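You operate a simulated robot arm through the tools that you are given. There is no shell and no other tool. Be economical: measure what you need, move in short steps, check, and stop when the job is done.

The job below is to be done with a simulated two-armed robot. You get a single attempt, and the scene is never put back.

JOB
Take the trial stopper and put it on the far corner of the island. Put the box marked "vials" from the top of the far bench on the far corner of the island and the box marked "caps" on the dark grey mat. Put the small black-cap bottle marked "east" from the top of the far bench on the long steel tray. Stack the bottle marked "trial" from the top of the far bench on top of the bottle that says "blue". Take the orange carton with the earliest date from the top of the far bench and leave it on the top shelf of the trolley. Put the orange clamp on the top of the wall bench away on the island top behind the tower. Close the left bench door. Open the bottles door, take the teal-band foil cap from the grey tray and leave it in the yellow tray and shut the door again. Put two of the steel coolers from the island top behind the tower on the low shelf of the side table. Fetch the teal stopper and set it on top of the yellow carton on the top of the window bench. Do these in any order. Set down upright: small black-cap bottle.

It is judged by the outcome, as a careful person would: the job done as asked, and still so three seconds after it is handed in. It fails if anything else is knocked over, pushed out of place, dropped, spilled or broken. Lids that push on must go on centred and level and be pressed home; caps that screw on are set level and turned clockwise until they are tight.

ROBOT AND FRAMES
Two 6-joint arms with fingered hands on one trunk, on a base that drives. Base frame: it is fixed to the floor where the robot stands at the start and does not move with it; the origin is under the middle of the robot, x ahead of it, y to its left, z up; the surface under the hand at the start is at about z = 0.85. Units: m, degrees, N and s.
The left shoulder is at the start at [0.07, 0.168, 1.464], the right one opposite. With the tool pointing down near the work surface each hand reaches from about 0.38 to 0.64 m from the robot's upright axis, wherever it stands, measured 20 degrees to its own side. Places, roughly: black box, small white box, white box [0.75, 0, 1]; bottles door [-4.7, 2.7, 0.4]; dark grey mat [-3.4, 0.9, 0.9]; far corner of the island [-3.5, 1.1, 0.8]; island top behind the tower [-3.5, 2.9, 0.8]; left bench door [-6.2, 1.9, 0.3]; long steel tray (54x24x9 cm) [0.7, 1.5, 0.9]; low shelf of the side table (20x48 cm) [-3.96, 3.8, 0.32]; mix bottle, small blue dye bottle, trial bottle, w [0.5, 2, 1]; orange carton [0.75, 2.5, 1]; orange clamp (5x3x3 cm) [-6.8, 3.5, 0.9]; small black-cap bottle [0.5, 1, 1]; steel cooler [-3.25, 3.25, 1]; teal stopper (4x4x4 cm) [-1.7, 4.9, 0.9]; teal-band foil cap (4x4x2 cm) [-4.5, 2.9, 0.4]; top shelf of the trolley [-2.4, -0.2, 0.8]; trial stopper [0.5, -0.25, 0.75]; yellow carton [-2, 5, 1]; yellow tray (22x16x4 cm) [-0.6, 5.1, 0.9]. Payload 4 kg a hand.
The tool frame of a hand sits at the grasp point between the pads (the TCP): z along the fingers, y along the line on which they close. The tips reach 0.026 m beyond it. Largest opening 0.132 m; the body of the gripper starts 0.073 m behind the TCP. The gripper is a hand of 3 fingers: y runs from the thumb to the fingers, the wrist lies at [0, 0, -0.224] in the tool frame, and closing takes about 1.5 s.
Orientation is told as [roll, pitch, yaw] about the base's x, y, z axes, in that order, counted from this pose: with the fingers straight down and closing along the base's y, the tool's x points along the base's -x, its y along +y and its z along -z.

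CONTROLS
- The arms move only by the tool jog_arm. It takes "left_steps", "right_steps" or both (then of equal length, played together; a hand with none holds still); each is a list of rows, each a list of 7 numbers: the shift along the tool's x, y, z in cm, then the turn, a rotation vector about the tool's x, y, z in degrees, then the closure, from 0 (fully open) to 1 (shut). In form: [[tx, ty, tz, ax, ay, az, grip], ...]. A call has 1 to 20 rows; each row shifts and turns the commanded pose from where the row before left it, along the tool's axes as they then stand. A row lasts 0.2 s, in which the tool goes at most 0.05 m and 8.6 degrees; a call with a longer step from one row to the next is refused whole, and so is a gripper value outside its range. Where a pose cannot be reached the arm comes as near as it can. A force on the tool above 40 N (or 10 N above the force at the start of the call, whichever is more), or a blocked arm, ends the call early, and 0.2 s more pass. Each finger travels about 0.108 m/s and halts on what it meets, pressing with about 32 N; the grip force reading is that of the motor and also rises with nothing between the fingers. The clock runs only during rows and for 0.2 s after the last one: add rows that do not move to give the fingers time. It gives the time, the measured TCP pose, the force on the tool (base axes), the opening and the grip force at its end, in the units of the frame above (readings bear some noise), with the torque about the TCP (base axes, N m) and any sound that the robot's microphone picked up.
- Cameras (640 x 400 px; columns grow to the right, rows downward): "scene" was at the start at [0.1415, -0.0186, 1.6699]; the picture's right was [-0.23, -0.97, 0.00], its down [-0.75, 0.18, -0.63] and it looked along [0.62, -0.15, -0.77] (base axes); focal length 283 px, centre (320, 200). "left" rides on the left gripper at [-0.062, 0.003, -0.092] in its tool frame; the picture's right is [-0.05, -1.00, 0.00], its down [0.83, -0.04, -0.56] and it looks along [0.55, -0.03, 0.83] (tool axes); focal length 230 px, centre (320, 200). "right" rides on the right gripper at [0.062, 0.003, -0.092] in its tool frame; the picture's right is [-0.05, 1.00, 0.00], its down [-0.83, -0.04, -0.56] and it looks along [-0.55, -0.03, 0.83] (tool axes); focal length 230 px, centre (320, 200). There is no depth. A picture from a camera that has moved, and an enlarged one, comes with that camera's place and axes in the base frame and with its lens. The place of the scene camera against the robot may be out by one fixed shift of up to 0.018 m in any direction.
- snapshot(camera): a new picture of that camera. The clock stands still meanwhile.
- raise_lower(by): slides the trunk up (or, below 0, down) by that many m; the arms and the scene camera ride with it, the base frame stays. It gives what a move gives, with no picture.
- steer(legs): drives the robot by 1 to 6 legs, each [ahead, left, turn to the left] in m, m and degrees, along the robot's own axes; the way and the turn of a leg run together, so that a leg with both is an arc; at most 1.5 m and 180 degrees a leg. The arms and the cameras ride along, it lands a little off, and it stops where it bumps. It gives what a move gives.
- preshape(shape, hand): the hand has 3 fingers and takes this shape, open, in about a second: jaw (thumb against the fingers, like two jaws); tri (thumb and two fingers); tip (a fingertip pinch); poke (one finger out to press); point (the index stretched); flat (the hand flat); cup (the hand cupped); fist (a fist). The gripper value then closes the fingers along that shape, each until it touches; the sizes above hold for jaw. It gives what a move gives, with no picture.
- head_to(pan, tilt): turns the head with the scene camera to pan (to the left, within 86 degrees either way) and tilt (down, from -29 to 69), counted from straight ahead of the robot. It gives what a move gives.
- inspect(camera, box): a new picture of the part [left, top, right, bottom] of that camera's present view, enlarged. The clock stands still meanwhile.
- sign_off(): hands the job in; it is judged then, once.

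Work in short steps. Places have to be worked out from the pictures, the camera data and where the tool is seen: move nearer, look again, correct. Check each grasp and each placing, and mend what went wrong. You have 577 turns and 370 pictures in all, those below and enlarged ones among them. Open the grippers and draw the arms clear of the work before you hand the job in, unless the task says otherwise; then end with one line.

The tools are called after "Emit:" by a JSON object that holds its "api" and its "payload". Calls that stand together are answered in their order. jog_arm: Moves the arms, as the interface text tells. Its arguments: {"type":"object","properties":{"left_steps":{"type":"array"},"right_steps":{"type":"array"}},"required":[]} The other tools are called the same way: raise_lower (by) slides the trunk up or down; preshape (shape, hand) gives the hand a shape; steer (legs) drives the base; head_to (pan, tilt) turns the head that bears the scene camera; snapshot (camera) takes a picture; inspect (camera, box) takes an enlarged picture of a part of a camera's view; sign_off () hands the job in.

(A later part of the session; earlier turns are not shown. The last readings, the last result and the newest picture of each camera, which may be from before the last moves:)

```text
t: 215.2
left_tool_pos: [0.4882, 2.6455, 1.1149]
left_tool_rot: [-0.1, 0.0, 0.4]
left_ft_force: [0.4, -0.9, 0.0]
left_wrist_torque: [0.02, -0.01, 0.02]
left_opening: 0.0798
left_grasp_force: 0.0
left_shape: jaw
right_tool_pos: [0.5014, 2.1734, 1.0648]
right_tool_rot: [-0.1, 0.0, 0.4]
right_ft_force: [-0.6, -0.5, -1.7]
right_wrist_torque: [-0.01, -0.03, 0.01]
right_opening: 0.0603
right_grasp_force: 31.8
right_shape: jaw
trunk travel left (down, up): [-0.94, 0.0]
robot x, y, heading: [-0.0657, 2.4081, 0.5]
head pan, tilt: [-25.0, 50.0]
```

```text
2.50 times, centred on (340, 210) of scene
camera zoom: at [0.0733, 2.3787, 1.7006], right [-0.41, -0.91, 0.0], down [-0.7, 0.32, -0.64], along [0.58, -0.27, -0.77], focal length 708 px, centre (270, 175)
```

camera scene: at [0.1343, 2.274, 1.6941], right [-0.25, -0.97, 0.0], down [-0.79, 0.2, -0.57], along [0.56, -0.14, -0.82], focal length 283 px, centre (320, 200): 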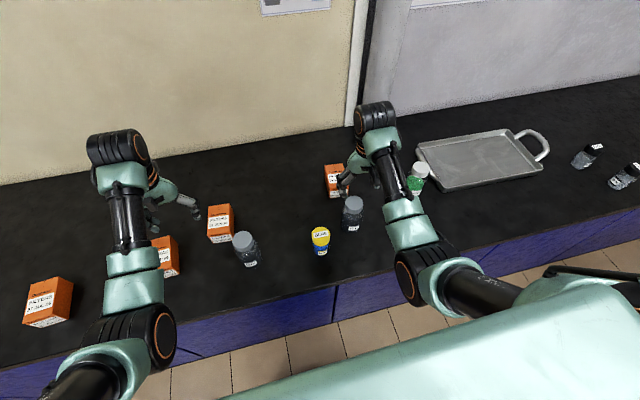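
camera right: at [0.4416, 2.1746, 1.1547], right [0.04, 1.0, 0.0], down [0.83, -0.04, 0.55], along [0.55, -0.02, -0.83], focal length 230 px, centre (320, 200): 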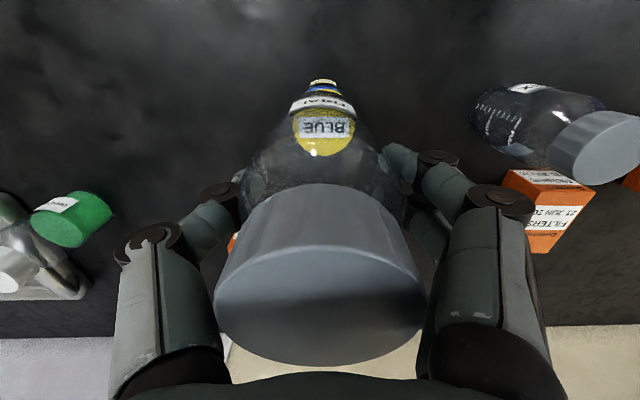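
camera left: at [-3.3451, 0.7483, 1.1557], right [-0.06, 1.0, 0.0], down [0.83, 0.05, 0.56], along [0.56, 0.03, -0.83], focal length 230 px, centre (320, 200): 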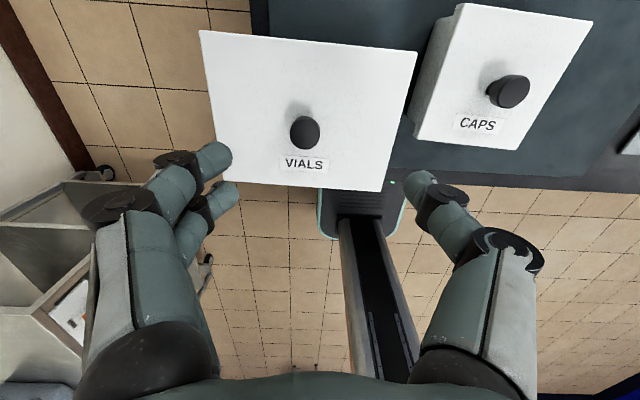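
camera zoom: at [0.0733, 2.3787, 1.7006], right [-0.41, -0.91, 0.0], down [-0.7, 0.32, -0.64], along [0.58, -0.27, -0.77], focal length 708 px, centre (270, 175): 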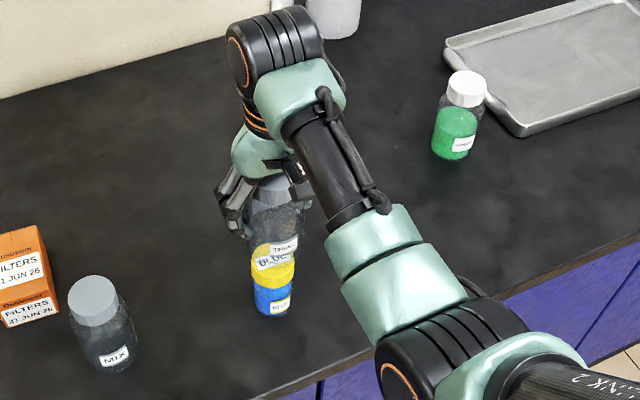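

The yellow cap is centred under the clear bottle at [0.500, 2.1757]. Small correction and lower gently to contact.

Emit:
{"api": "jog_arm", "payload": {"right_steps": [[-0.15, 0.2, 0.8, 0, 0, 0, 0.8], [0, 0, 0.8, 0, 0, 0, 0.8], [0, 0, 0.4, 0, 0, 0, 0.8], [0, 0, 0.2, 0, 0, 0, 0.8], [0, 0, 0.2, 0, 0, 0, 0.8], [0, 0, 0, 0, 0, 0, 0.8]]}}

Emit:
{"api": "snapshot", "payload": {"camera": "right"}}

Emit:
{"api": "inspect", "payload": {"camera": "scene", "box": [300, 180, 400, 260]}}

```text
t: 216.6
left_tool_pos: [0.4888, 2.6458, 1.1157]
left_tool_rot: [-0.2, 0.0, 0.5]
left_ft_force: [1.2, -0.5, 0.0]
left_wrist_torque: [-0.02, 0.01, 0.01]
left_opening: 0.08
left_grasp_force: 0.0
left_shape: jaw
right_tool_pos: [0.5032, 2.1753, 1.0419]
right_tool_rot: [-0.1, 0.0, 0.4]
right_ft_force: [0.3, 0.4, -2.0]
right_wrist_torque: [-0.03, 0.02, -0.02]
right_opening: 0.0604
right_grasp_force: 31.9
right_shape: jaw
trunk travel left (down, up): [-0.94, 0.0]
robot x, y, heading: [-0.0663, 2.4089, 0.6]
head pan, tilt: [-25.0, 50.0]
```

```text
269 pictures are left
camera right: at [0.4413, 2.179, 1.1317], right [0.04, 1.0, 0.0], down [0.83, -0.04, 0.56], along [0.56, -0.03, -0.83], focal length 230 px, centre (320, 200)
```

right: 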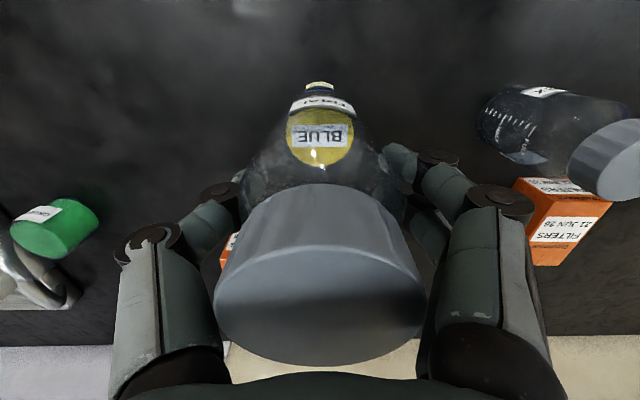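

```text
5.00 times, centred on (350, 220) of scene
camera zoom: at [0.0732, 2.3787, 1.7006], right [-0.41, -0.91, 0.0], down [-0.7, 0.32, -0.64], along [0.58, -0.27, -0.77], focal length 1416 px, centre (170, 100)
```

zoom: 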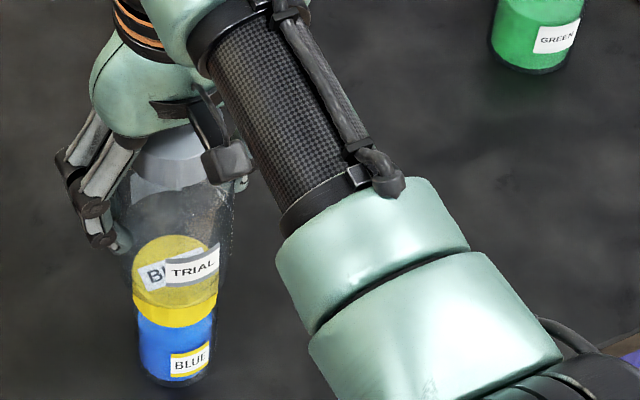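

Centred. Continue down to contact.

Emit:
{"api": "jog_arm", "payload": {"right_steps": [[0, 0, 0.2, 0, 0, 0, 0.8], [0, 0, 0.2, 0, 0, 0, 0.8], [0, 0, 0.2, 0, 0, 0, 0.8], [0, 0, 0.15, 0, 0, 0, 0.8], [0, 0, 0.15, 0, 0, 0, 0.8]]}}

```text
t: 217.8
left_tool_pos: [0.4866, 2.6441, 1.1159]
left_tool_rot: [-0.1, -0.1, 0.5]
left_ft_force: [0.9, 0.2, -0.5]
left_wrist_torque: [0.02, -0.03, -0.02]
left_opening: 0.0797
left_grasp_force: 0.1
left_shape: jaw
right_tool_pos: [0.5031, 2.1757, 1.0335]
right_tool_rot: [-0.3, -0.2, 0.4]
right_ft_force: [0.6, -0.6, 5.7]
right_wrist_torque: [0.0, 0.0, 0.0]
right_opening: 0.0602
right_grasp_force: 32.2
right_shape: jaw
trunk travel left (down, up): [-0.94, 0.0]
robot x, y, heading: [-0.0639, 2.411, 0.8]
head pan, tilt: [-25.0, 50.0]
```

Contact with no torque: well centred. Open gently, rise slightly.

Emit:
{"api": "jog_arm", "payload": {"right_steps": [[0, 0, 0, 0, 0, 0, 0.7], [0, 0, 0, 0, 0, 0, 0.5], [0, 0, 0, 0, 0, 0, 0.3], [0, 0, 0, 0, 0, 0, 0.1], [0, 0, 0, 0, 0, 0, 0.1], [0, 0, 0, 0, 0, 0, 0.1]]}}

Emit:
{"api": "snapshot", "payload": {"camera": "right"}}

Emit:
{"api": "inspect", "payload": {"camera": "scene", "box": [300, 160, 400, 260]}}

```text
t: 219.2
left_tool_pos: [0.4877, 2.6445, 1.1153]
left_tool_rot: [0.0, 0.0, 0.5]
left_ft_force: [0.6, 0.1, -0.1]
left_wrist_torque: [-0.02, 0.0, 0.0]
left_opening: 0.0798
left_grasp_force: 0.1
left_shape: jaw
right_tool_pos: [0.503, 2.175, 1.0316]
right_tool_rot: [-0.1, 0.0, 0.3]
right_ft_force: [-0.6, 0.4, -0.2]
right_wrist_torque: [0.01, -0.01, 0.0]
right_opening: 0.1184
right_grasp_force: 0.1
right_shape: jaw
trunk travel left (down, up): [-0.94, 0.0]
robot x, y, heading: [-0.0622, 2.4097, 0.7]
head pan, tilt: [-25.0, 50.0]
```

```text
267 pictures are left
camera right: at [0.4417, 2.1792, 1.1229], right [0.04, 1.0, 0.0], down [0.83, -0.04, 0.56], along [0.55, -0.03, -0.83], focal length 230 px, centre (320, 200)
```

right: 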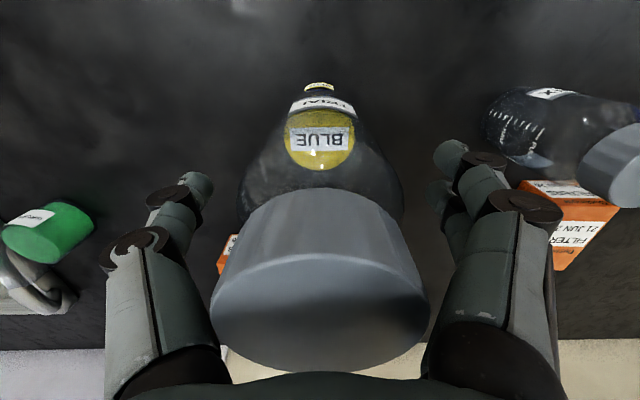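

```text
4.00 times, centred on (350, 210) of scene
camera zoom: at [0.0733, 2.3785, 1.7006], right [-0.41, -0.91, 0.0], down [-0.7, 0.32, -0.64], along [0.58, -0.27, -0.77], focal length 1133 px, centre (200, 160)
```

zoom: 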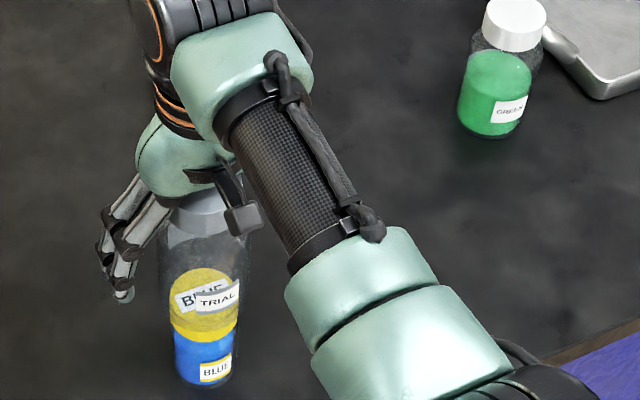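

Stacked and standing. Rise 1.5 cm (palm clears the cap) and back the base straight away.

Emit:
{"api": "jog_arm", "payload": {"right_steps": [[0, 0, -0.8, 0, 0, 0, 0], [0, 0, -0.8, 0, 0, 0, 0], [0, 0, 0, 0, 0, 0, 0]]}}

Emit:
{"api": "steer", "payload": {"legs": [[-0.2, 0, 0]]}}

Emit:
{"api": "head_to", "payload": {"pan": -10, "tilt": 45}}

Emit:
{"api": "snapshot", "payload": {"camera": "scene"}}

```text
t: 220.0
left_tool_pos: [0.4877, 2.6449, 1.1161]
left_tool_rot: [-0.1, 0.0, 0.5]
left_ft_force: [-0.2, 0.4, -0.3]
left_wrist_torque: [0.0, 0.01, 0.0]
left_opening: 0.0799
left_grasp_force: 0.0
left_shape: jaw
right_tool_pos: [0.5034, 2.1744, 1.0485]
right_tool_rot: [-0.2, -0.1, 0.4]
right_ft_force: [0.4, -0.6, -0.8]
right_wrist_torque: [0.0, -0.04, 0.01]
right_opening: 0.1318
right_grasp_force: 0.1
right_shape: jaw
trunk travel left (down, up): [-0.94, 0.0]
robot x, y, heading: [-0.0588, 2.4118, 0.7]
head pan, tilt: [-25.0, 50.0]
```

```text
t: 221.6
left_tool_pos: [0.2938, 2.6441, 1.1128]
left_tool_rot: [-0.1, 0.2, 0.7]
left_ft_force: [0.3, 0.4, -0.5]
left_wrist_torque: [0.02, 0.03, -0.02]
left_opening: 0.0797
left_grasp_force: 0.1
left_shape: jaw
right_tool_pos: [0.3091, 2.1751, 1.0465]
right_tool_rot: [-0.2, 0.2, 0.6]
right_ft_force: [1.3, -0.4, 0.2]
right_wrist_torque: [0.0, 0.0, 0.03]
right_opening: 0.1322
right_grasp_force: 0.1
right_shape: jaw
trunk travel left (down, up): [-0.94, 0.0]
robot x, y, heading: [-0.2652, 2.411, 0.8]
head pan, tilt: [-25.0, 50.0]
```

```text
t: 222.4
left_tool_pos: [0.2897, 2.645, 1.1144]
left_tool_rot: [0.1, 0.0, 0.7]
left_ft_force: [0.0, -0.1, 0.2]
left_wrist_torque: [0.06, -0.02, 0.0]
left_opening: 0.0796
left_grasp_force: 0.1
left_shape: jaw
right_tool_pos: [0.306, 2.174, 1.0501]
right_tool_rot: [-0.1, -0.1, 0.7]
right_ft_force: [0.3, -0.3, 0.8]
right_wrist_torque: [-0.04, 0.0, -0.01]
right_opening: 0.1317
right_grasp_force: 0.0
right_shape: jaw
trunk travel left (down, up): [-0.94, 0.0]
robot x, y, heading: [-0.2628, 2.4075, 0.7]
head pan, tilt: [-10.0, 45.0]
```

```text
265 pictures are left
camera scene: at [-0.1152, 2.3952, 1.7076], right [-0.16, -0.99, 0.0], down [-0.7, 0.12, -0.71], along [0.7, -0.12, -0.71], focal length 283 px, centre (320, 200)
```

scene: 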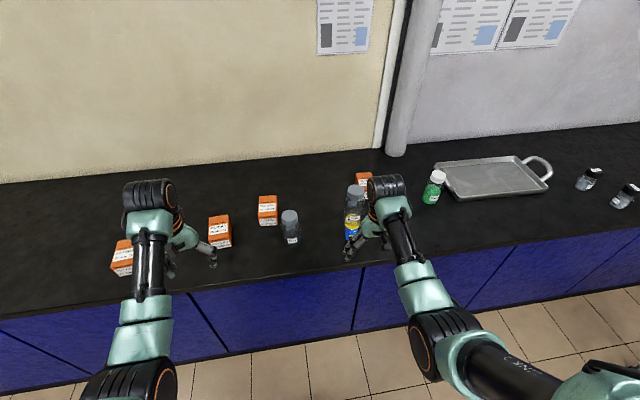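

The stack is stable. For the May carton (~[0.72, 2.057]) approach with the right hand along y≈2.03 to stay clear of the stack.

Emit:
{"api": "steer", "payload": {"legs": [[0, -0.145, -0.7], [0.33, 0, 0]]}}

Emit:
{"api": "snapshot", "payload": {"camera": "right"}}

Emit:
{"api": "snapshot", "payload": {"camera": "scene"}}

```text
t: 225.5
left_tool_pos: [0.6225, 2.4917, 1.1163]
left_tool_rot: [0.0, -0.2, 0.0]
left_ft_force: [0.8, 0.1, 0.3]
left_wrist_torque: [-0.01, -0.04, 0.03]
left_opening: 0.0799
left_grasp_force: 0.0
left_shape: jaw
right_tool_pos: [0.6341, 2.0223, 1.0499]
right_tool_rot: [-0.1, -0.2, -0.2]
right_ft_force: [-0.2, 0.0, 0.2]
right_wrist_torque: [0.0, 0.01, 0.02]
right_opening: 0.1318
right_grasp_force: 0.1
right_shape: jaw
trunk travel left (down, up): [-0.94, 0.0]
robot x, y, heading: [0.0689, 2.2658, -0.0]
head pan, tilt: [-10.0, 45.0]
```

```text
264 pictures are left
camera right: at [0.5717, 2.0264, 1.1405], right [0.05, 1.0, 0.0], down [0.83, -0.04, 0.56], along [0.56, -0.03, -0.83], focal length 230 px, centre (320, 200)
```

right: 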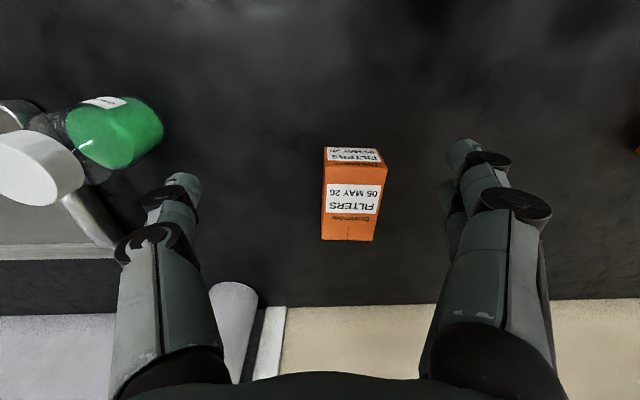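

```text
263 pictures are left
camera scene: at [0.2143, 2.248, 1.7079], right [-0.17, -0.98, 0.0], down [-0.69, 0.12, -0.71], along [0.7, -0.12, -0.71], focal length 283 px, centre (320, 200)
```

scene: 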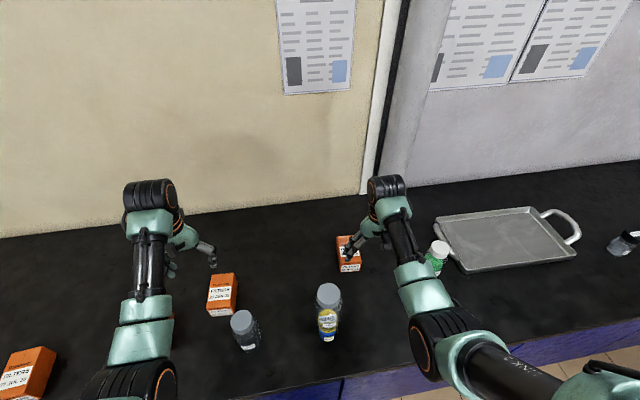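

Carton centre ≈[0.74, 2.057], 7 cm wide, 5.8 cm high. Move 2 cm nearer, lower the trunk 10 cm for reach and look.

Emit:
{"api": "steer", "payload": {"legs": [[0.02, 0, 0]]}}

Emit:
{"api": "raise_lower", "payload": {"by": -0.08}}

Emit:
{"api": "jog_arm", "payload": {"right_steps": [[-2, 1.5, 0, 0, 0, 0, 0.1], [-2, 1.5, 0.5, 0, 0, 0, 0.1], [-2, 0.5, 0.5, 0, 0, 0, 0.1], [0, 0, 0, 0, 0, 0, 0.1]]}}

Emit:
{"api": "snapshot", "payload": {"camera": "right"}}

Emit:
{"api": "snapshot", "payload": {"camera": "scene"}}

```text
t: 226.3
left_tool_pos: [0.6412, 2.4915, 1.1177]
left_tool_rot: [0.0, -0.3, -0.1]
left_ft_force: [-0.5, -0.3, 0.2]
left_wrist_torque: [0.01, -0.03, 0.03]
left_opening: 0.0794
left_grasp_force: 0.1
left_shape: jaw
right_tool_pos: [0.6518, 2.0218, 1.0511]
right_tool_rot: [-0.2, -0.3, -0.1]
right_ft_force: [0.3, 0.9, -0.5]
right_wrist_torque: [-0.01, -0.01, 0.0]
right_opening: 0.1319
right_grasp_force: 0.1
right_shape: jaw
trunk travel left (down, up): [-0.94, 0.0]
robot x, y, heading: [0.0897, 2.2628, 0.1]
head pan, tilt: [-10.0, 45.0]
```

```text
t: 227.5
left_tool_pos: [0.6434, 2.492, 1.0358]
left_tool_rot: [0.0, -0.1, 0.1]
left_ft_force: [0.0, -0.4, -0.3]
left_wrist_torque: [0.0, 0.02, 0.01]
left_opening: 0.0797
left_grasp_force: 0.1
left_shape: jaw
right_tool_pos: [0.6553, 2.0219, 0.969]
right_tool_rot: [-0.1, -0.1, -0.1]
right_ft_force: [0.0, -0.9, 0.1]
right_wrist_torque: [0.0, -0.02, 0.02]
right_opening: 0.132
right_grasp_force: 0.0
right_shape: jaw
trunk travel left (down, up): [-0.86, 0.08]
robot x, y, heading: [0.0917, 2.264, -0.2]
head pan, tilt: [-10.0, 45.0]
```

```text
t: 228.5
left_tool_pos: [0.6441, 2.4912, 1.0361]
left_tool_rot: [0.1, 0.0, -0.1]
left_ft_force: [1.4, 0.9, 0.2]
left_wrist_torque: [0.01, 0.03, 0.01]
left_opening: 0.0797
left_grasp_force: 0.1
left_shape: jaw
right_tool_pos: [0.7153, 2.0566, 0.9592]
right_tool_rot: [-0.1, -0.2, -0.1]
right_ft_force: [-0.3, -0.2, 0.5]
right_wrist_torque: [-0.03, 0.03, 0.0]
right_opening: 0.1191
right_grasp_force: 0.0
right_shape: jaw
trunk travel left (down, up): [-0.86, 0.08]
robot x, y, heading: [0.0905, 2.2651, 0.1]
head pan, tilt: [-10.0, 45.0]
```

```text
262 pictures are left
camera right: at [0.6536, 2.0612, 1.0499], right [0.05, 1.0, 0.0], down [0.83, -0.04, 0.56], along [0.56, -0.03, -0.83], focal length 230 px, centre (320, 200)
```

right: 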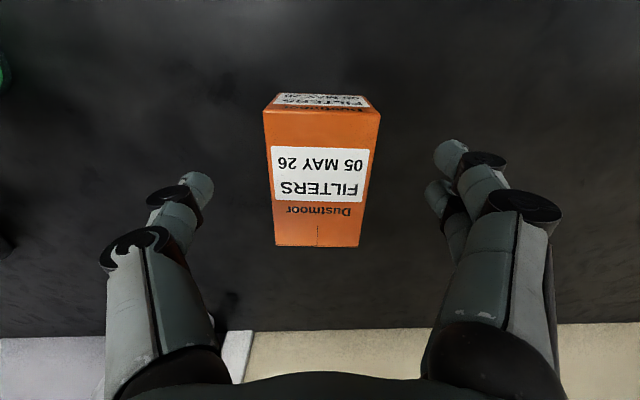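

```text
261 pictures are left
camera scene: at [0.2376, 2.2478, 1.6276], right [-0.17, -0.98, 0.0], down [-0.7, 0.12, -0.71], along [0.7, -0.12, -0.71], focal length 283 px, centre (320, 200)
```

scene: 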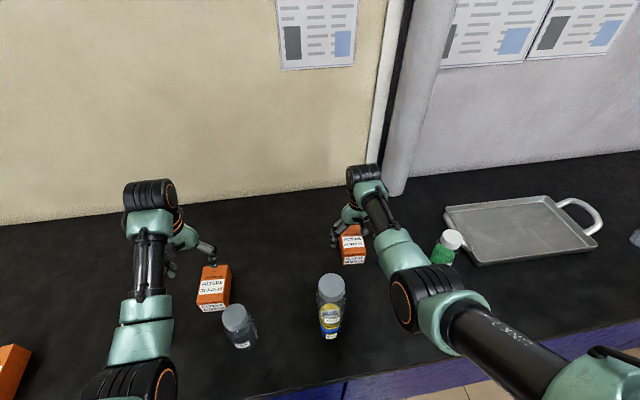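

Aligned. Descend to z≈0.892 and close.

Emit:
{"api": "jog_arm", "payload": {"right_steps": [[0, 0, 2, 0, 0, 0, 0.1], [0, 0, 2, 0, 0, 0, 0.1], [0, 0, 1.5, 0, 0, 0, 0.1], [0, 0, 1.2, 0, 0, 0, 0.1], [0, 0, 0, 0, 0, 0, 0.4], [0, 0, 0, 0, 0, 0, 0.7], [0, 0, 0, 0, 0, 0, 0.7], [0, 0, 0, 0, 0, 0, 0.7]]}}

Emit:
{"api": "snapshot", "payload": {"camera": "right"}}

```text
t: 230.3
left_tool_pos: [0.6445, 2.4931, 1.0354]
left_tool_rot: [0.0, 0.0, 0.0]
left_ft_force: [0.5, 0.0, -0.2]
left_wrist_torque: [0.0, -0.01, 0.02]
left_opening: 0.0796
left_grasp_force: 0.0
left_shape: jaw
right_tool_pos: [0.7148, 2.0563, 0.8919]
right_tool_rot: [0.0, 0.1, -0.2]
right_ft_force: [0.7, -0.4, 0.1]
right_wrist_torque: [0.01, 0.0, -0.03]
right_opening: 0.0634
right_grasp_force: 32.8
right_shape: jaw
trunk travel left (down, up): [-0.86, 0.08]
robot x, y, heading: [0.0925, 2.2616, 0.1]
head pan, tilt: [-10.0, 45.0]
```

```text
260 pictures are left
camera right: at [0.6537, 2.0608, 0.9823], right [0.05, 1.0, 0.0], down [0.83, -0.04, 0.56], along [0.56, -0.03, -0.83], focal length 230 px, centre (320, 200)
```

right: 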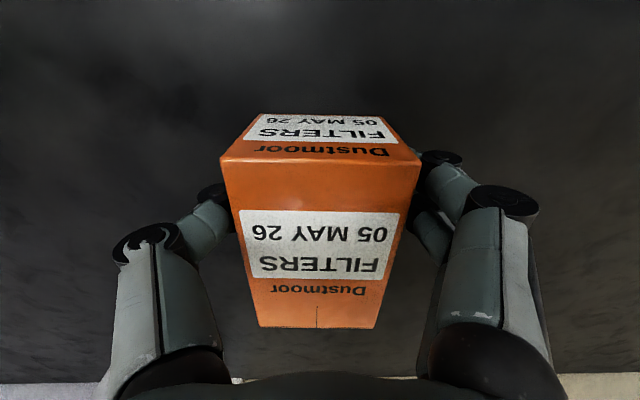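

Gripped. Lift, shift away from the stack, raise the trunk and back off.

Emit:
{"api": "jog_arm", "payload": {"right_steps": [[0, 0, -1, 0, 0, 0, 0.8], [0, 0, -2, 0, 0, 0, 0.8], [0, 0, -3, 0, 0, 0, 0.8], [0, -1.5, -3, 0, 0, 0, 0.8], [0, -1.5, 0, 0, 0, 0, 0.8], [0, 0, 0, 0, 0, 0, 0.8]]}}

Emit:
{"api": "raise_lower", "payload": {"by": 0.08}}

Emit:
{"api": "steer", "payload": {"legs": [[-0.45, 0, 0]]}}

Emit:
{"api": "snapshot", "payload": {"camera": "scene"}}

```text
t: 231.7
left_tool_pos: [0.6452, 2.4925, 1.0354]
left_tool_rot: [-0.1, 0.0, -0.1]
left_ft_force: [0.2, 0.4, -0.4]
left_wrist_torque: [0.02, -0.01, -0.01]
left_opening: 0.0799
left_grasp_force: 0.1
left_shape: jaw
right_tool_pos: [0.7157, 2.0259, 0.9809]
right_tool_rot: [-0.3, 0.0, -0.1]
right_ft_force: [0.6, 0.1, -1.2]
right_wrist_torque: [0.01, 0.05, 0.01]
right_opening: 0.0638
right_grasp_force: 32.0
right_shape: jaw
trunk travel left (down, up): [-0.86, 0.08]
robot x, y, heading: [0.0948, 2.2637, -0.0]
head pan, tilt: [-10.0, 45.0]
```

```text
t: 232.8
left_tool_pos: [0.6438, 2.4923, 1.1157]
left_tool_rot: [0.0, 0.0, 0.0]
left_ft_force: [0.1, 0.6, 0.2]
left_wrist_torque: [0.01, -0.02, 0.01]
left_opening: 0.0794
left_grasp_force: 0.1
left_shape: jaw
right_tool_pos: [0.7154, 2.0267, 1.0621]
right_tool_rot: [-0.2, 0.0, -0.1]
right_ft_force: [0.7, 0.0, -1.4]
right_wrist_torque: [0.0, 0.04, -0.03]
right_opening: 0.0637
right_grasp_force: 32.1
right_shape: jaw
trunk travel left (down, up): [-0.94, 0.0]
robot x, y, heading: [0.0942, 2.2657, 0.0]
head pan, tilt: [-10.0, 45.0]
```

```text
t: 235.6
left_tool_pos: [0.1912, 2.4916, 1.1145]
left_tool_rot: [-0.1, 0.1, -0.2]
left_ft_force: [-0.2, 0.9, 0.0]
left_wrist_torque: [0.01, -0.02, -0.02]
left_opening: 0.0798
left_grasp_force: 0.1
left_shape: jaw
right_tool_pos: [0.2613, 2.0247, 1.061]
right_tool_rot: [-0.2, 0.0, -0.3]
right_ft_force: [0.4, 0.2, -0.6]
right_wrist_torque: [-0.03, 0.04, 0.0]
right_opening: 0.0637
right_grasp_force: 31.8
right_shape: jaw
trunk travel left (down, up): [-0.94, 0.0]
robot x, y, heading: [-0.3663, 2.2649, -0.1]
head pan, tilt: [-10.0, 45.0]
```

```text
259 pictures are left
camera scene: at [-0.2148, 2.2479, 1.7073], right [-0.18, -0.98, 0.0], down [-0.7, 0.12, -0.71], along [0.69, -0.12, -0.71], focal length 283 px, centre (320, 200)
```

scene: 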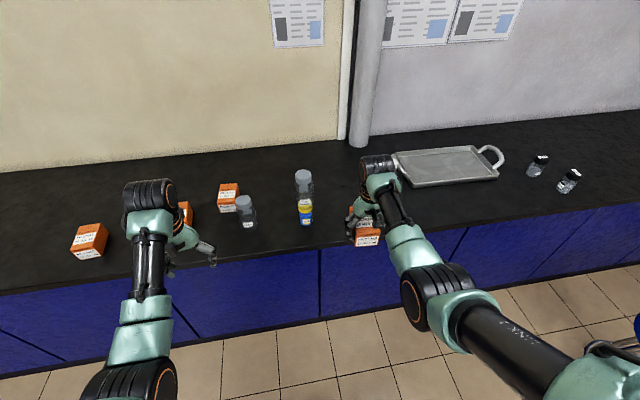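

Carton in hand. There's a blue stool near the bench to the right; look at it before moving.

Emit:
{"api": "head_to", "payload": {"pan": -50, "tilt": 40}}

Emit:
{"api": "snapshot", "payload": {"camera": "scene"}}

```text
t: 236.6
left_tool_pos: [0.1895, 2.4905, 1.1144]
left_tool_rot: [0.0, 0.0, -0.2]
left_ft_force: [-0.5, -0.2, -0.4]
left_wrist_torque: [-0.02, 0.0, 0.02]
left_opening: 0.0797
left_grasp_force: 0.0
left_shape: jaw
right_tool_pos: [0.2583, 2.0242, 1.0615]
right_tool_rot: [-0.1, -0.1, -0.4]
right_ft_force: [0.2, -0.1, -1.2]
right_wrist_torque: [-0.01, 0.04, -0.01]
right_opening: 0.0636
right_grasp_force: 31.8
right_shape: jaw
trunk travel left (down, up): [-0.94, 0.0]
robot x, y, heading: [-0.3658, 2.2627, -0.3]
head pan, tilt: [-50.0, 40.0]
```

```text
258 pictures are left
camera scene: at [-0.2427, 2.1971, 1.7148], right [-0.77, -0.64, 0.0], down [-0.41, 0.49, -0.77], along [0.49, -0.59, -0.64], focal length 283 px, centre (320, 200)
```

scene: 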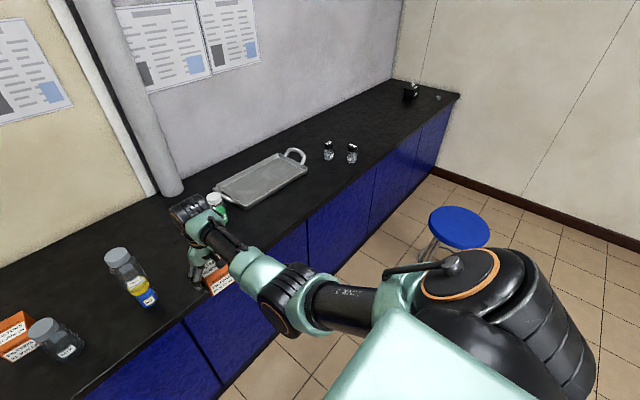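

The stool is at about (-0.12, 0.73). I'll deliver the carton first: drive to the trolley, facing -y.

Emit:
{"api": "steer", "payload": {"legs": [[-0.9, 0, 0], [0, 0, -90], [0.7, -0.5, 0], [0.75, -0.43, 0]]}}

Emit:
{"api": "head_to", "payload": {"pan": -10, "tilt": 40}}

Emit:
{"api": "snapshot", "payload": {"camera": "scene"}}

```text
t: 253.6
left_tool_pos: [-1.9578, 0.2545, 1.1162]
left_tool_rot: [0.0, -0.1, -89.2]
left_ft_force: [0.1, -0.8, -1.0]
left_wrist_torque: [-0.01, -0.01, 0.01]
left_opening: 0.0795
left_grasp_force: 0.2
left_shape: jaw
right_tool_pos: [-2.4234, 0.1785, 1.0627]
right_tool_rot: [-0.2, -0.1, -89.3]
right_ft_force: [-0.5, -0.6, -1.4]
right_wrist_torque: [0.07, -0.01, 0.0]
right_opening: 0.0634
right_grasp_force: 32.2
right_shape: jaw
trunk travel left (down, up): [-0.94, 0.0]
robot x, y, heading: [-2.1927, 0.8053, -89.3]
head pan, tilt: [-50.0, 40.0]
```

```text
t: 254.6
left_tool_pos: [-1.9586, 0.2551, 1.1151]
left_tool_rot: [0.0, 0.0, -89.3]
left_ft_force: [-0.1, -0.5, 0.1]
left_wrist_torque: [-0.01, 0.0, 0.0]
left_opening: 0.0795
left_grasp_force: 0.1
left_shape: jaw
right_tool_pos: [-2.4232, 0.1778, 1.0612]
right_tool_rot: [-0.1, 0.0, -89.4]
right_ft_force: [0.1, 0.4, -0.7]
right_wrist_torque: [0.07, -0.02, -0.02]
right_opening: 0.0635
right_grasp_force: 32.3
right_shape: jaw
trunk travel left (down, up): [-0.94, 0.0]
robot x, y, heading: [-2.1971, 0.8054, -89.1]
head pan, tilt: [-10.0, 40.0]
```

```text
257 pictures are left
camera scene: at [-2.191, 0.6698, 1.7148], right [-0.99, 0.16, 0.0], down [0.1, 0.63, -0.77], along [-0.12, -0.76, -0.64], focal length 283 px, centre (320, 200)
```

scene: 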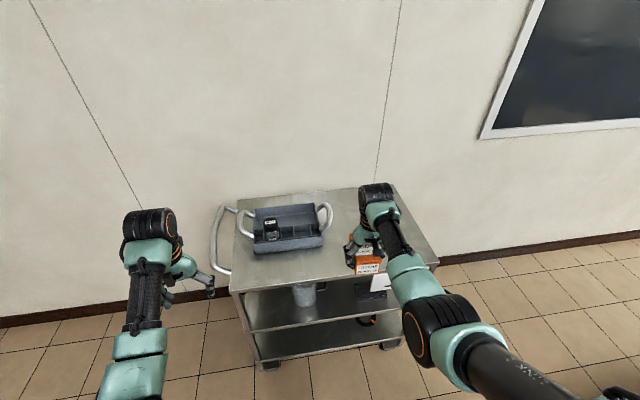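

Trolley top spans x -2.78..-1.95, y -0.48..0.04; free on the right part. Retract and lower the carton a bit, then drive in over it.

Emit:
{"api": "jog_arm", "payload": {"right_steps": [[2, 0, 2, 0, 0, 0, 0.8], [2, 0, 2, 0, 0, 0, 0.8], [2, 0, 2, 0, 0, 0, 0.8], [2, 0, 2, 0, 0, 0, 0.8], [2, 0, 1, 0, 0, 0, 0.8]]}}

Emit:
{"api": "steer", "payload": {"legs": [[0.2, -0.08, -0.8], [0.2, 0, 0]]}}

Emit:
{"api": "snapshot", "payload": {"camera": "scene"}}

Emit:
{"api": "snapshot", "payload": {"camera": "right"}}

```text
t: 255.8
left_tool_pos: [-1.9602, 0.2544, 1.1149]
left_tool_rot: [-0.1, -0.1, -89.3]
left_ft_force: [0.4, 0.0, -0.4]
left_wrist_torque: [-0.03, -0.01, 0.01]
left_opening: 0.0799
left_grasp_force: 0.1
left_shape: jaw
right_tool_pos: [-2.424, 0.2783, 0.9721]
right_tool_rot: [-0.1, -0.1, -89.4]
right_ft_force: [-0.2, 0.0, -1.4]
right_wrist_torque: [0.05, -0.02, -0.02]
right_opening: 0.0634
right_grasp_force: 32.2
right_shape: jaw
trunk travel left (down, up): [-0.94, 0.0]
robot x, y, heading: [-2.1928, 0.8055, -89.0]
head pan, tilt: [-10.0, 40.0]
```

```text
t: 258.7
left_tool_pos: [-2.0443, -0.1454, 1.1167]
left_tool_rot: [0.0, -0.2, -90.0]
left_ft_force: [0.3, 0.4, 0.3]
left_wrist_torque: [-0.03, -0.05, -0.02]
left_opening: 0.0795
left_grasp_force: 0.2
left_shape: jaw
right_tool_pos: [-2.5102, -0.1155, 0.973]
right_tool_rot: [-0.2, -0.3, -90.2]
right_ft_force: [-0.9, -0.5, -1.6]
right_wrist_torque: [0.03, 0.03, 0.0]
right_opening: 0.0635
right_grasp_force: 31.3
right_shape: jaw
trunk travel left (down, up): [-0.94, 0.0]
robot x, y, heading: [-2.2705, 0.406, -90.1]
head pan, tilt: [-10.0, 40.0]
```

```text
256 pictures are left
camera scene: at [-2.2706, 0.2757, 1.7154], right [-0.98, 0.17, 0.0], down [0.11, 0.63, -0.77], along [-0.13, -0.76, -0.64], focal length 283 px, centre (320, 200)
```

scene: 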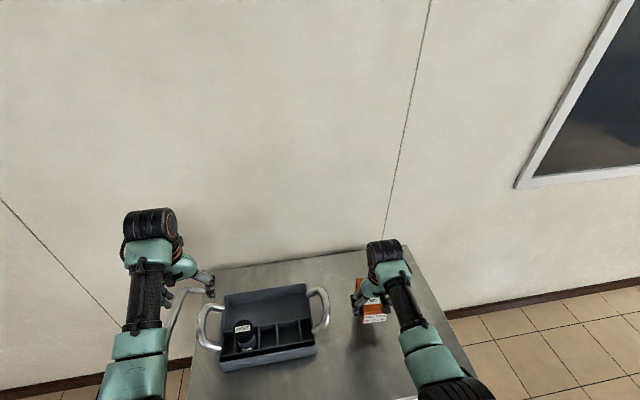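

```text
255 pictures are left
camera right: at [-2.5065, -0.0527, 1.0639], right [1.0, -0.06, 0.0], down [-0.04, -0.83, 0.56], along [-0.03, -0.56, -0.83], focal length 230 px, centre (320, 200)
```

right: 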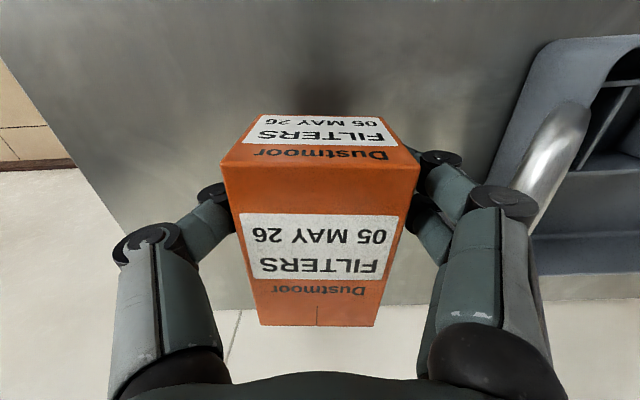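

Over the free part of the trolley top. Lower to contact.

Emit:
{"api": "jog_arm", "payload": {"right_steps": [[0, 0, 2, 0, 0, 0, 0.8], [0, 0, 2, 0, 0, 0, 0.8], [0, 0, 2, 0, 0, 0, 0.8], [0, 0, 1, 0, 0, 0, 0.8], [0, 0, 0.5, 0, 0, 0, 0.8], [0, 0, 0.5, 0, 0, 0, 0.8], [0, 0, 0.5, 0, 0, 0, 0.8], [0, 0, 0.4, 0, 0, 0, 0.8], [0, 0, 0.4, 0, 0, 0, 0.8], [0, 0, 0.4, 0, 0, 0, 0.8], [0, 0, 0.4, 0, 0, 0, 0.8]]}}

```text
t: 260.6
left_tool_pos: [-2.0427, -0.1455, 1.1164]
left_tool_rot: [0.0, -0.2, -90.1]
left_ft_force: [-0.4, 0.4, 0.4]
left_wrist_torque: [0.02, 0.01, 0.0]
left_opening: 0.0794
left_grasp_force: 0.1
left_shape: jaw
right_tool_pos: [-2.5094, -0.1222, 0.8895]
right_tool_rot: [-0.2, -0.8, -90.3]
right_ft_force: [0.6, 8.9, 26.4]
right_wrist_torque: [0.2, 0.03, 0.02]
right_opening: 0.0635
right_grasp_force: 32.1
right_shape: jaw
trunk travel left (down, up): [-0.94, 0.0]
robot x, y, heading: [-2.2725, 0.4069, -90.0]
head pan, tilt: [-10.0, 40.0]
stopped in row 9 (right hand): the force on the tool passed its limit at 44 N (the readings are from after the stop); the commanded pose is now the measured one
```

Contact (trolley top ≈0.847). Ease off, open, and rise.

Emit:
{"api": "jog_arm", "payload": {"right_steps": [[0, 0, -0.3, 0, 0, 0, 0.8], [0, 0, 0, 0, 0, 0, 0.5], [0, 0, 0, 0, 0, 0, 0.3], [0, 0, 0, 0, 0, 0, 0.15], [0, 0, 0, 0, 0, 0, 0.15], [0, 0, -3, 0, 0, 0, 0.15], [0, 0, -4, 0, 0, 0, 0.15], [0, 0, -3, 0, 0, 0, 0.15]]}}

Emit:
{"api": "snapshot", "payload": {"camera": "right"}}

```text
t: 262.4
left_tool_pos: [-2.0442, -0.15, 1.1156]
left_tool_rot: [-0.1, 0.0, -90.1]
left_ft_force: [1.0, -1.1, 0.4]
left_wrist_torque: [-0.02, 0.04, -0.01]
left_opening: 0.0798
left_grasp_force: 0.0
left_shape: jaw
right_tool_pos: [-2.5088, -0.1219, 0.9864]
right_tool_rot: [-0.2, -0.6, -90.2]
right_ft_force: [0.6, 0.0, 0.8]
right_wrist_torque: [-0.03, 0.0, 0.01]
right_opening: 0.1123
right_grasp_force: 0.1
right_shape: jaw
trunk travel left (down, up): [-0.94, 0.0]
robot x, y, heading: [-2.2704, 0.4038, -89.9]
head pan, tilt: [-10.0, 40.0]
```

```text
254 pictures are left
camera right: at [-2.5061, -0.0585, 1.0779], right [1.0, -0.06, 0.0], down [-0.04, -0.83, 0.56], along [-0.03, -0.56, -0.83], focal length 230 px, centre (320, 200)
```

right: 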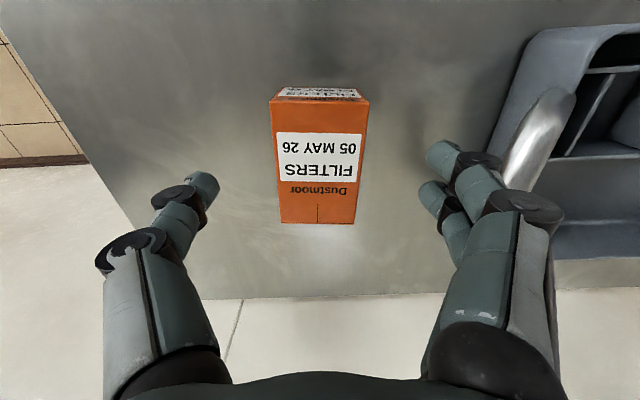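

Carton delivered. Now to the black-cap bottles: drive to about (-0.3, 1.28) facing the bench.

Emit:
{"api": "steer", "payload": {"legs": [[-0.5, 0, 0], [0, 0, 90], [1.4, 0.3, 0], [0.55, 0.08, 0]]}}

Emit:
{"api": "head_to", "payload": {"pan": -20, "tilt": 45}}

Emit:
{"api": "snapshot", "payload": {"camera": "scene"}}

```text
t: 278.8
left_tool_pos: [0.2194, 1.5766, 1.1158]
left_tool_rot: [-0.1, -0.1, 1.4]
left_ft_force: [-0.3, -0.1, 0.0]
left_wrist_torque: [-0.02, 0.01, -0.03]
left_opening: 0.0796
left_grasp_force: 0.0
left_shape: jaw
right_tool_pos: [0.2044, 1.1093, 0.9871]
right_tool_rot: [-0.2, -0.5, 1.4]
right_ft_force: [0.3, 0.3, -0.2]
right_wrist_torque: [-0.01, -0.01, 0.02]
right_opening: 0.1119
right_grasp_force: 0.0
right_shape: jaw
trunk travel left (down, up): [-0.94, 0.0]
robot x, y, heading: [-0.3249, 1.3341, 1.5]
head pan, tilt: [-10.0, 40.0]
```

```text
t: 279.5
left_tool_pos: [0.2196, 1.5767, 1.1142]
left_tool_rot: [0.0, 0.1, 1.4]
left_ft_force: [-0.3, 0.5, -0.2]
left_wrist_torque: [0.01, -0.03, 0.02]
left_opening: 0.0797
left_grasp_force: 0.0
left_shape: jaw
right_tool_pos: [0.2057, 1.1103, 0.9873]
right_tool_rot: [-0.2, -0.5, 1.3]
right_ft_force: [0.5, -0.5, 1.2]
right_wrist_torque: [0.01, 0.03, 0.0]
right_opening: 0.1119
right_grasp_force: 0.0
right_shape: jaw
trunk travel left (down, up): [-0.94, 0.0]
robot x, y, heading: [-0.327, 1.3347, 1.3]
head pan, tilt: [-20.0, 45.0]
```

```text
253 pictures are left
camera scene: at [-0.1835, 1.3076, 1.7076], right [-0.32, -0.95, 0.0], down [-0.67, 0.22, -0.71], along [0.67, -0.22, -0.71], focal length 283 px, centre (320, 200)
```

scene: 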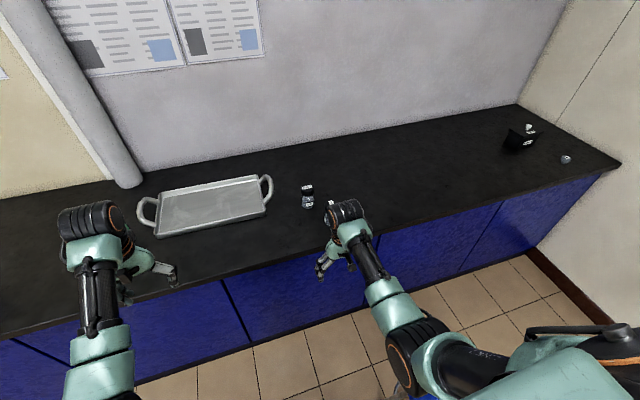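

Emit:
{"api": "inspect", "payload": {"camera": "scene", "box": [270, 160, 380, 230]}}

Emit:
{"api": "snapshot", "payload": {"camera": "right"}}

```text
5.71 times, centred on (325, 195) of scene
camera zoom: at [-0.1835, 1.3076, 1.7076], right [-0.32, -0.95, 0.0], down [-0.67, 0.22, -0.71], along [0.67, -0.22, -0.71], focal length 1618 px, centre (291, 229)
```

zoom: 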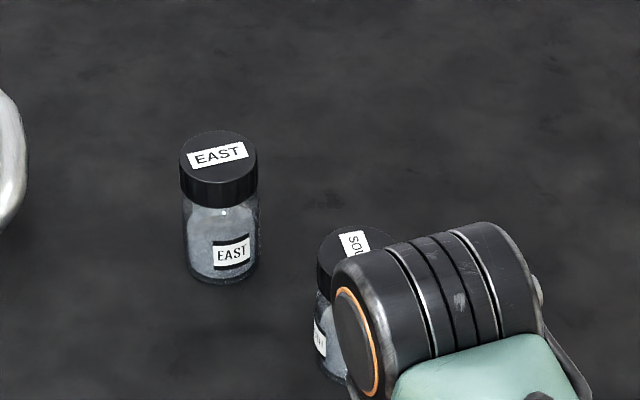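

```text
251 pictures are left
camera right: at [0.143, 1.1137, 1.0774], right [0.03, 1.0, 0.0], down [0.83, -0.02, 0.56], along [0.56, -0.02, -0.83], focal length 230 px, centre (320, 200)
```

right: 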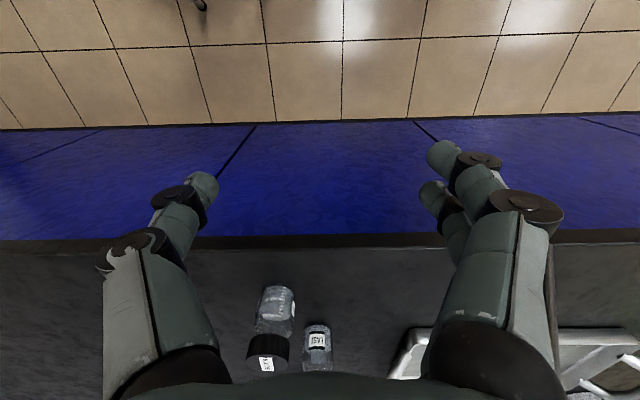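

East bottle at about [0.605, 1.10]; South just beside. Raise the hand slightly and drive in.

Emit:
{"api": "jog_arm", "payload": {"right_steps": [[-2, 0, -2, 0, 0.5, 0, 0.3], [-2, 0, -2, 0, 0, 0, 0.3]]}}

Emit:
{"api": "steer", "payload": {"legs": [[0.3, 0, -1.3]]}}

Emit:
{"api": "snapshot", "payload": {"camera": "right"}}

```text
t: 280.1
left_tool_pos: [0.2215, 1.5765, 1.1153]
left_tool_rot: [0.0, 0.0, 1.4]
left_ft_force: [0.2, 0.5, -0.2]
left_wrist_torque: [0.01, -0.02, 0.02]
left_opening: 0.0797
left_grasp_force: 0.0
left_shape: jaw
right_tool_pos: [0.2463, 1.1116, 1.0277]
right_tool_rot: [-0.2, 0.1, 1.3]
right_ft_force: [-0.3, 0.5, -0.4]
right_wrist_torque: [0.04, 0.0, 0.01]
right_opening: 0.0928
right_grasp_force: 0.1
right_shape: jaw
trunk travel left (down, up): [-0.94, 0.0]
robot x, y, heading: [-0.3313, 1.3345, 1.5]
head pan, tilt: [-20.0, 45.0]
```

```text
t: 282.1
left_tool_pos: [0.5211, 1.5667, 1.1158]
left_tool_rot: [0.0, -0.1, 0.1]
left_ft_force: [-0.1, -0.1, -0.2]
left_wrist_torque: [0.02, 0.0, -0.01]
left_opening: 0.0796
left_grasp_force: 0.2
left_shape: jaw
right_tool_pos: [0.5351, 1.1009, 1.029]
right_tool_rot: [-0.1, -0.1, -0.2]
right_ft_force: [-0.3, 0.3, 0.7]
right_wrist_torque: [-0.03, 0.0, 0.01]
right_opening: 0.0926
right_grasp_force: 0.0
right_shape: jaw
trunk travel left (down, up): [-0.94, 0.0]
robot x, y, heading: [-0.0279, 1.3364, -0.1]
head pan, tilt: [-20.0, 45.0]
```

```text
250 pictures are left
camera right: at [0.4736, 1.1067, 1.1191], right [0.05, 1.0, 0.0], down [0.83, -0.04, 0.56], along [0.56, -0.03, -0.83], focal length 230 px, centre (320, 200)
```

right: 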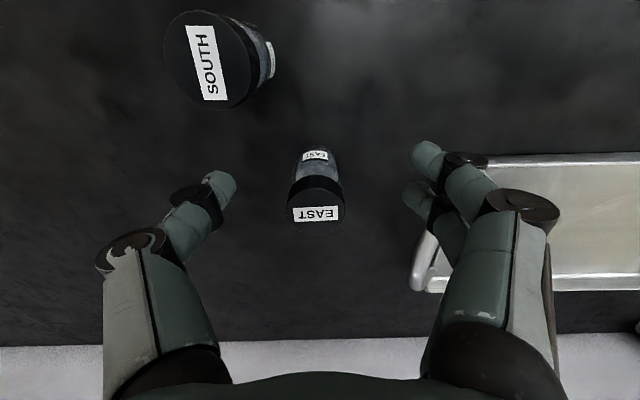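

East cap at ≈[0.600, 1.096]. Drive 6 cm more and lower trunk a little, then check.

Emit:
{"api": "steer", "payload": {"legs": [[0.06, 0, 0]]}}

Emit:
{"api": "raise_lower", "payload": {"by": -0.03}}

Emit:
{"api": "snapshot", "payload": {"camera": "right"}}

```text
t: 283.1
left_tool_pos: [0.5746, 1.5673, 1.1199]
left_tool_rot: [0.0, -0.3, -0.1]
left_ft_force: [-1.4, -0.4, -0.3]
left_wrist_torque: [0.0, -0.06, -0.02]
left_opening: 0.0797
left_grasp_force: 0.1
left_shape: jaw
right_tool_pos: [0.5885, 1.1017, 1.03]
right_tool_rot: [-0.2, -0.4, -0.1]
right_ft_force: [-0.6, 0.3, -0.4]
right_wrist_torque: [0.0, -0.07, 0.05]
right_opening: 0.0928
right_grasp_force: 0.0
right_shape: jaw
trunk travel left (down, up): [-0.94, 0.0]
robot x, y, heading: [0.0281, 1.3344, -0.0]
head pan, tilt: [-20.0, 45.0]
```

```text
t: 283.9
left_tool_pos: [0.5828, 1.5661, 1.0858]
left_tool_rot: [0.0, -0.1, -0.1]
left_ft_force: [-0.2, -0.2, -0.3]
left_wrist_torque: [0.04, 0.0, 0.01]
left_opening: 0.0796
left_grasp_force: 0.0
left_shape: jaw
right_tool_pos: [0.5959, 1.1015, 0.9978]
right_tool_rot: [-0.2, 0.2, 0.1]
right_ft_force: [0.2, 1.1, -0.3]
right_wrist_torque: [0.0, -0.02, 0.01]
right_opening: 0.093
right_grasp_force: 0.1
right_shape: jaw
trunk travel left (down, up): [-0.91, 0.03]
robot x, y, heading: [0.0298, 1.3346, 0.0]
head pan, tilt: [-20.0, 45.0]
```

```text
249 pictures are left
camera right: at [0.534, 1.1064, 1.0879], right [0.05, 1.0, 0.0], down [0.83, -0.04, 0.55], along [0.55, -0.03, -0.83], focal length 230 px, centre (320, 200)
```

right: 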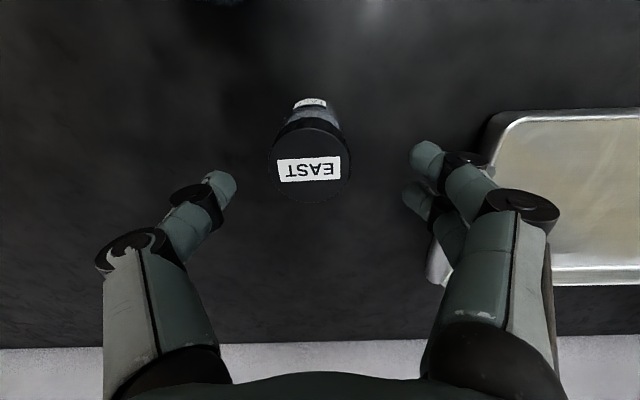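

Align and descend around the bottle, then close.

Emit:
{"api": "jog_arm", "payload": {"right_steps": [[-0.5, -0.5, 2, 0, 0, 0, 0.2], [0, 0, 3, 0, 0, 0, 0.2], [0, 0, 3, 0, 0, 0, 0.2], [0, 0, 1.2, 0, 0, 0, 0.2], [0, 0, 0, 0, 0, 0, 0.5], [0, 0, 0, 0, 0, 0, 0.8], [0, 0, 0, 0, 0, 0, 0.9], [0, 0, 0, 0, 0, 0, 0.9]]}}

Emit:
{"api": "snapshot", "payload": {"camera": "right"}}

```text
t: 285.6
left_tool_pos: [0.5829, 1.567, 1.0844]
left_tool_rot: [0.1, 0.1, 0.0]
left_ft_force: [0.0, 0.6, -0.8]
left_wrist_torque: [-0.01, 0.01, 0.0]
left_opening: 0.0796
left_grasp_force: 0.2
left_shape: jaw
right_tool_pos: [0.601, 1.0972, 0.9034]
right_tool_rot: [-0.2, 0.2, -0.1]
right_ft_force: [0.1, 0.9, -0.4]
right_wrist_torque: [0.01, 0.02, -0.05]
right_opening: 0.0471
right_grasp_force: 32.2
right_shape: jaw
trunk travel left (down, up): [-0.91, 0.03]
robot x, y, heading: [0.0301, 1.335, -0.0]
head pan, tilt: [-20.0, 45.0]
```

```text
248 pictures are left
camera right: at [0.5395, 1.1015, 0.9951], right [0.05, 1.0, 0.0], down [0.83, -0.04, 0.55], along [0.55, -0.03, -0.83], focal length 230 px, centre (320, 200)
```

right: 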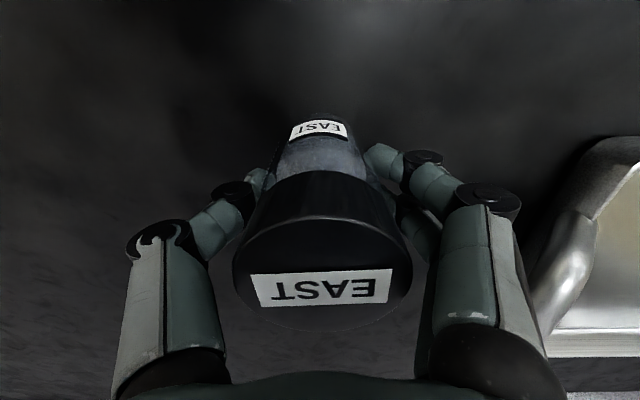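

Held. Lift and shift the base left to bring it over the steel tray.

Emit:
{"api": "jog_arm", "payload": {"right_steps": [[0, 0, -2, 0, 0, 0, 0.9], [0, 0, -3, 0, 0, 0, 0.9], [0, 0, -4, 0, 0, 0, 0.9], [0, 0, -3, 0, 0, 0, 0.9], [0, 0, 0, 0, 0, 0, 0.9]]}}

Emit:
{"api": "steer", "payload": {"legs": [[0, 0.33, 0], [0.045, 0, 0]]}}

Emit:
{"api": "snapshot", "payload": {"camera": "right"}}

Emit:
{"api": "snapshot", "payload": {"camera": "scene"}}

```text
t: 286.9
left_tool_pos: [0.583, 1.5666, 1.0852]
left_tool_rot: [-0.1, 0.1, -0.1]
left_ft_force: [0.4, -0.1, 0.6]
left_wrist_torque: [0.0, -0.04, -0.01]
left_opening: 0.0797
left_grasp_force: 0.1
left_shape: jaw
right_tool_pos: [0.6023, 1.0968, 1.0254]
right_tool_rot: [-0.2, 0.0, -0.2]
right_ft_force: [0.2, 1.7, -2.2]
right_wrist_torque: [-0.01, 0.0, -0.02]
right_opening: 0.0469
right_grasp_force: 31.7
right_shape: jaw
trunk travel left (down, up): [-0.91, 0.03]
robot x, y, heading: [0.0299, 1.3374, -0.1]
head pan, tilt: [-20.0, 45.0]
```

```text
t: 289.5
left_tool_pos: [0.6189, 1.8952, 1.0901]
left_tool_rot: [0.0, -0.4, -0.1]
left_ft_force: [-0.8, -0.5, 0.9]
left_wrist_torque: [0.0, -0.07, 0.03]
left_opening: 0.0794
left_grasp_force: 0.1
left_shape: jaw
right_tool_pos: [0.6371, 1.4247, 1.0283]
right_tool_rot: [-0.1, -0.4, -0.2]
right_ft_force: [-1.1, -0.1, -1.8]
right_wrist_torque: [0.02, -0.06, 0.02]
right_opening: 0.0469
right_grasp_force: 31.8
right_shape: jaw
trunk travel left (down, up): [-0.91, 0.03]
robot x, y, heading: [0.0752, 1.6673, -0.1]
head pan, tilt: [-20.0, 45.0]
```

```text
247 pictures are left
camera right: at [0.5755, 1.4288, 1.1195], right [0.06, 1.0, 0.0], down [0.83, -0.04, 0.56], along [0.56, -0.03, -0.83], focal length 230 px, centre (320, 200)
```

right: 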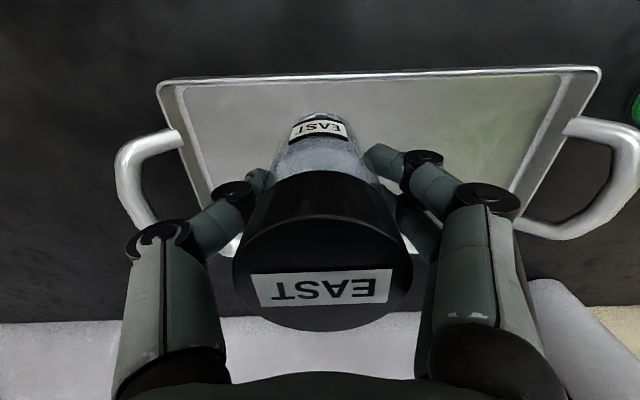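

```text
246 pictures are left
camera scene: at [0.2045, 1.6365, 1.6786], right [-0.34, -0.94, 0.0], down [-0.66, 0.24, -0.71], along [0.67, -0.24, -0.7], focal length 283 px, centre (320, 200)
```

scene: 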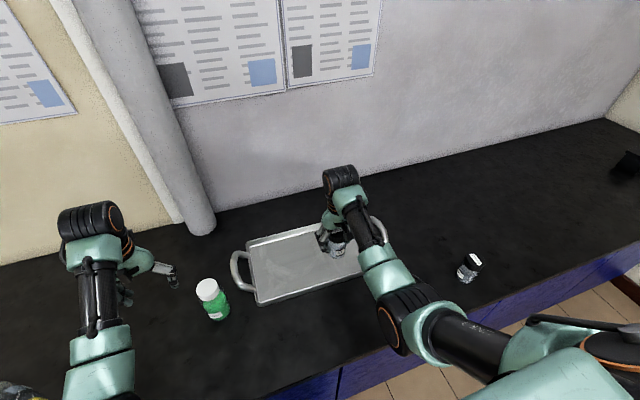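

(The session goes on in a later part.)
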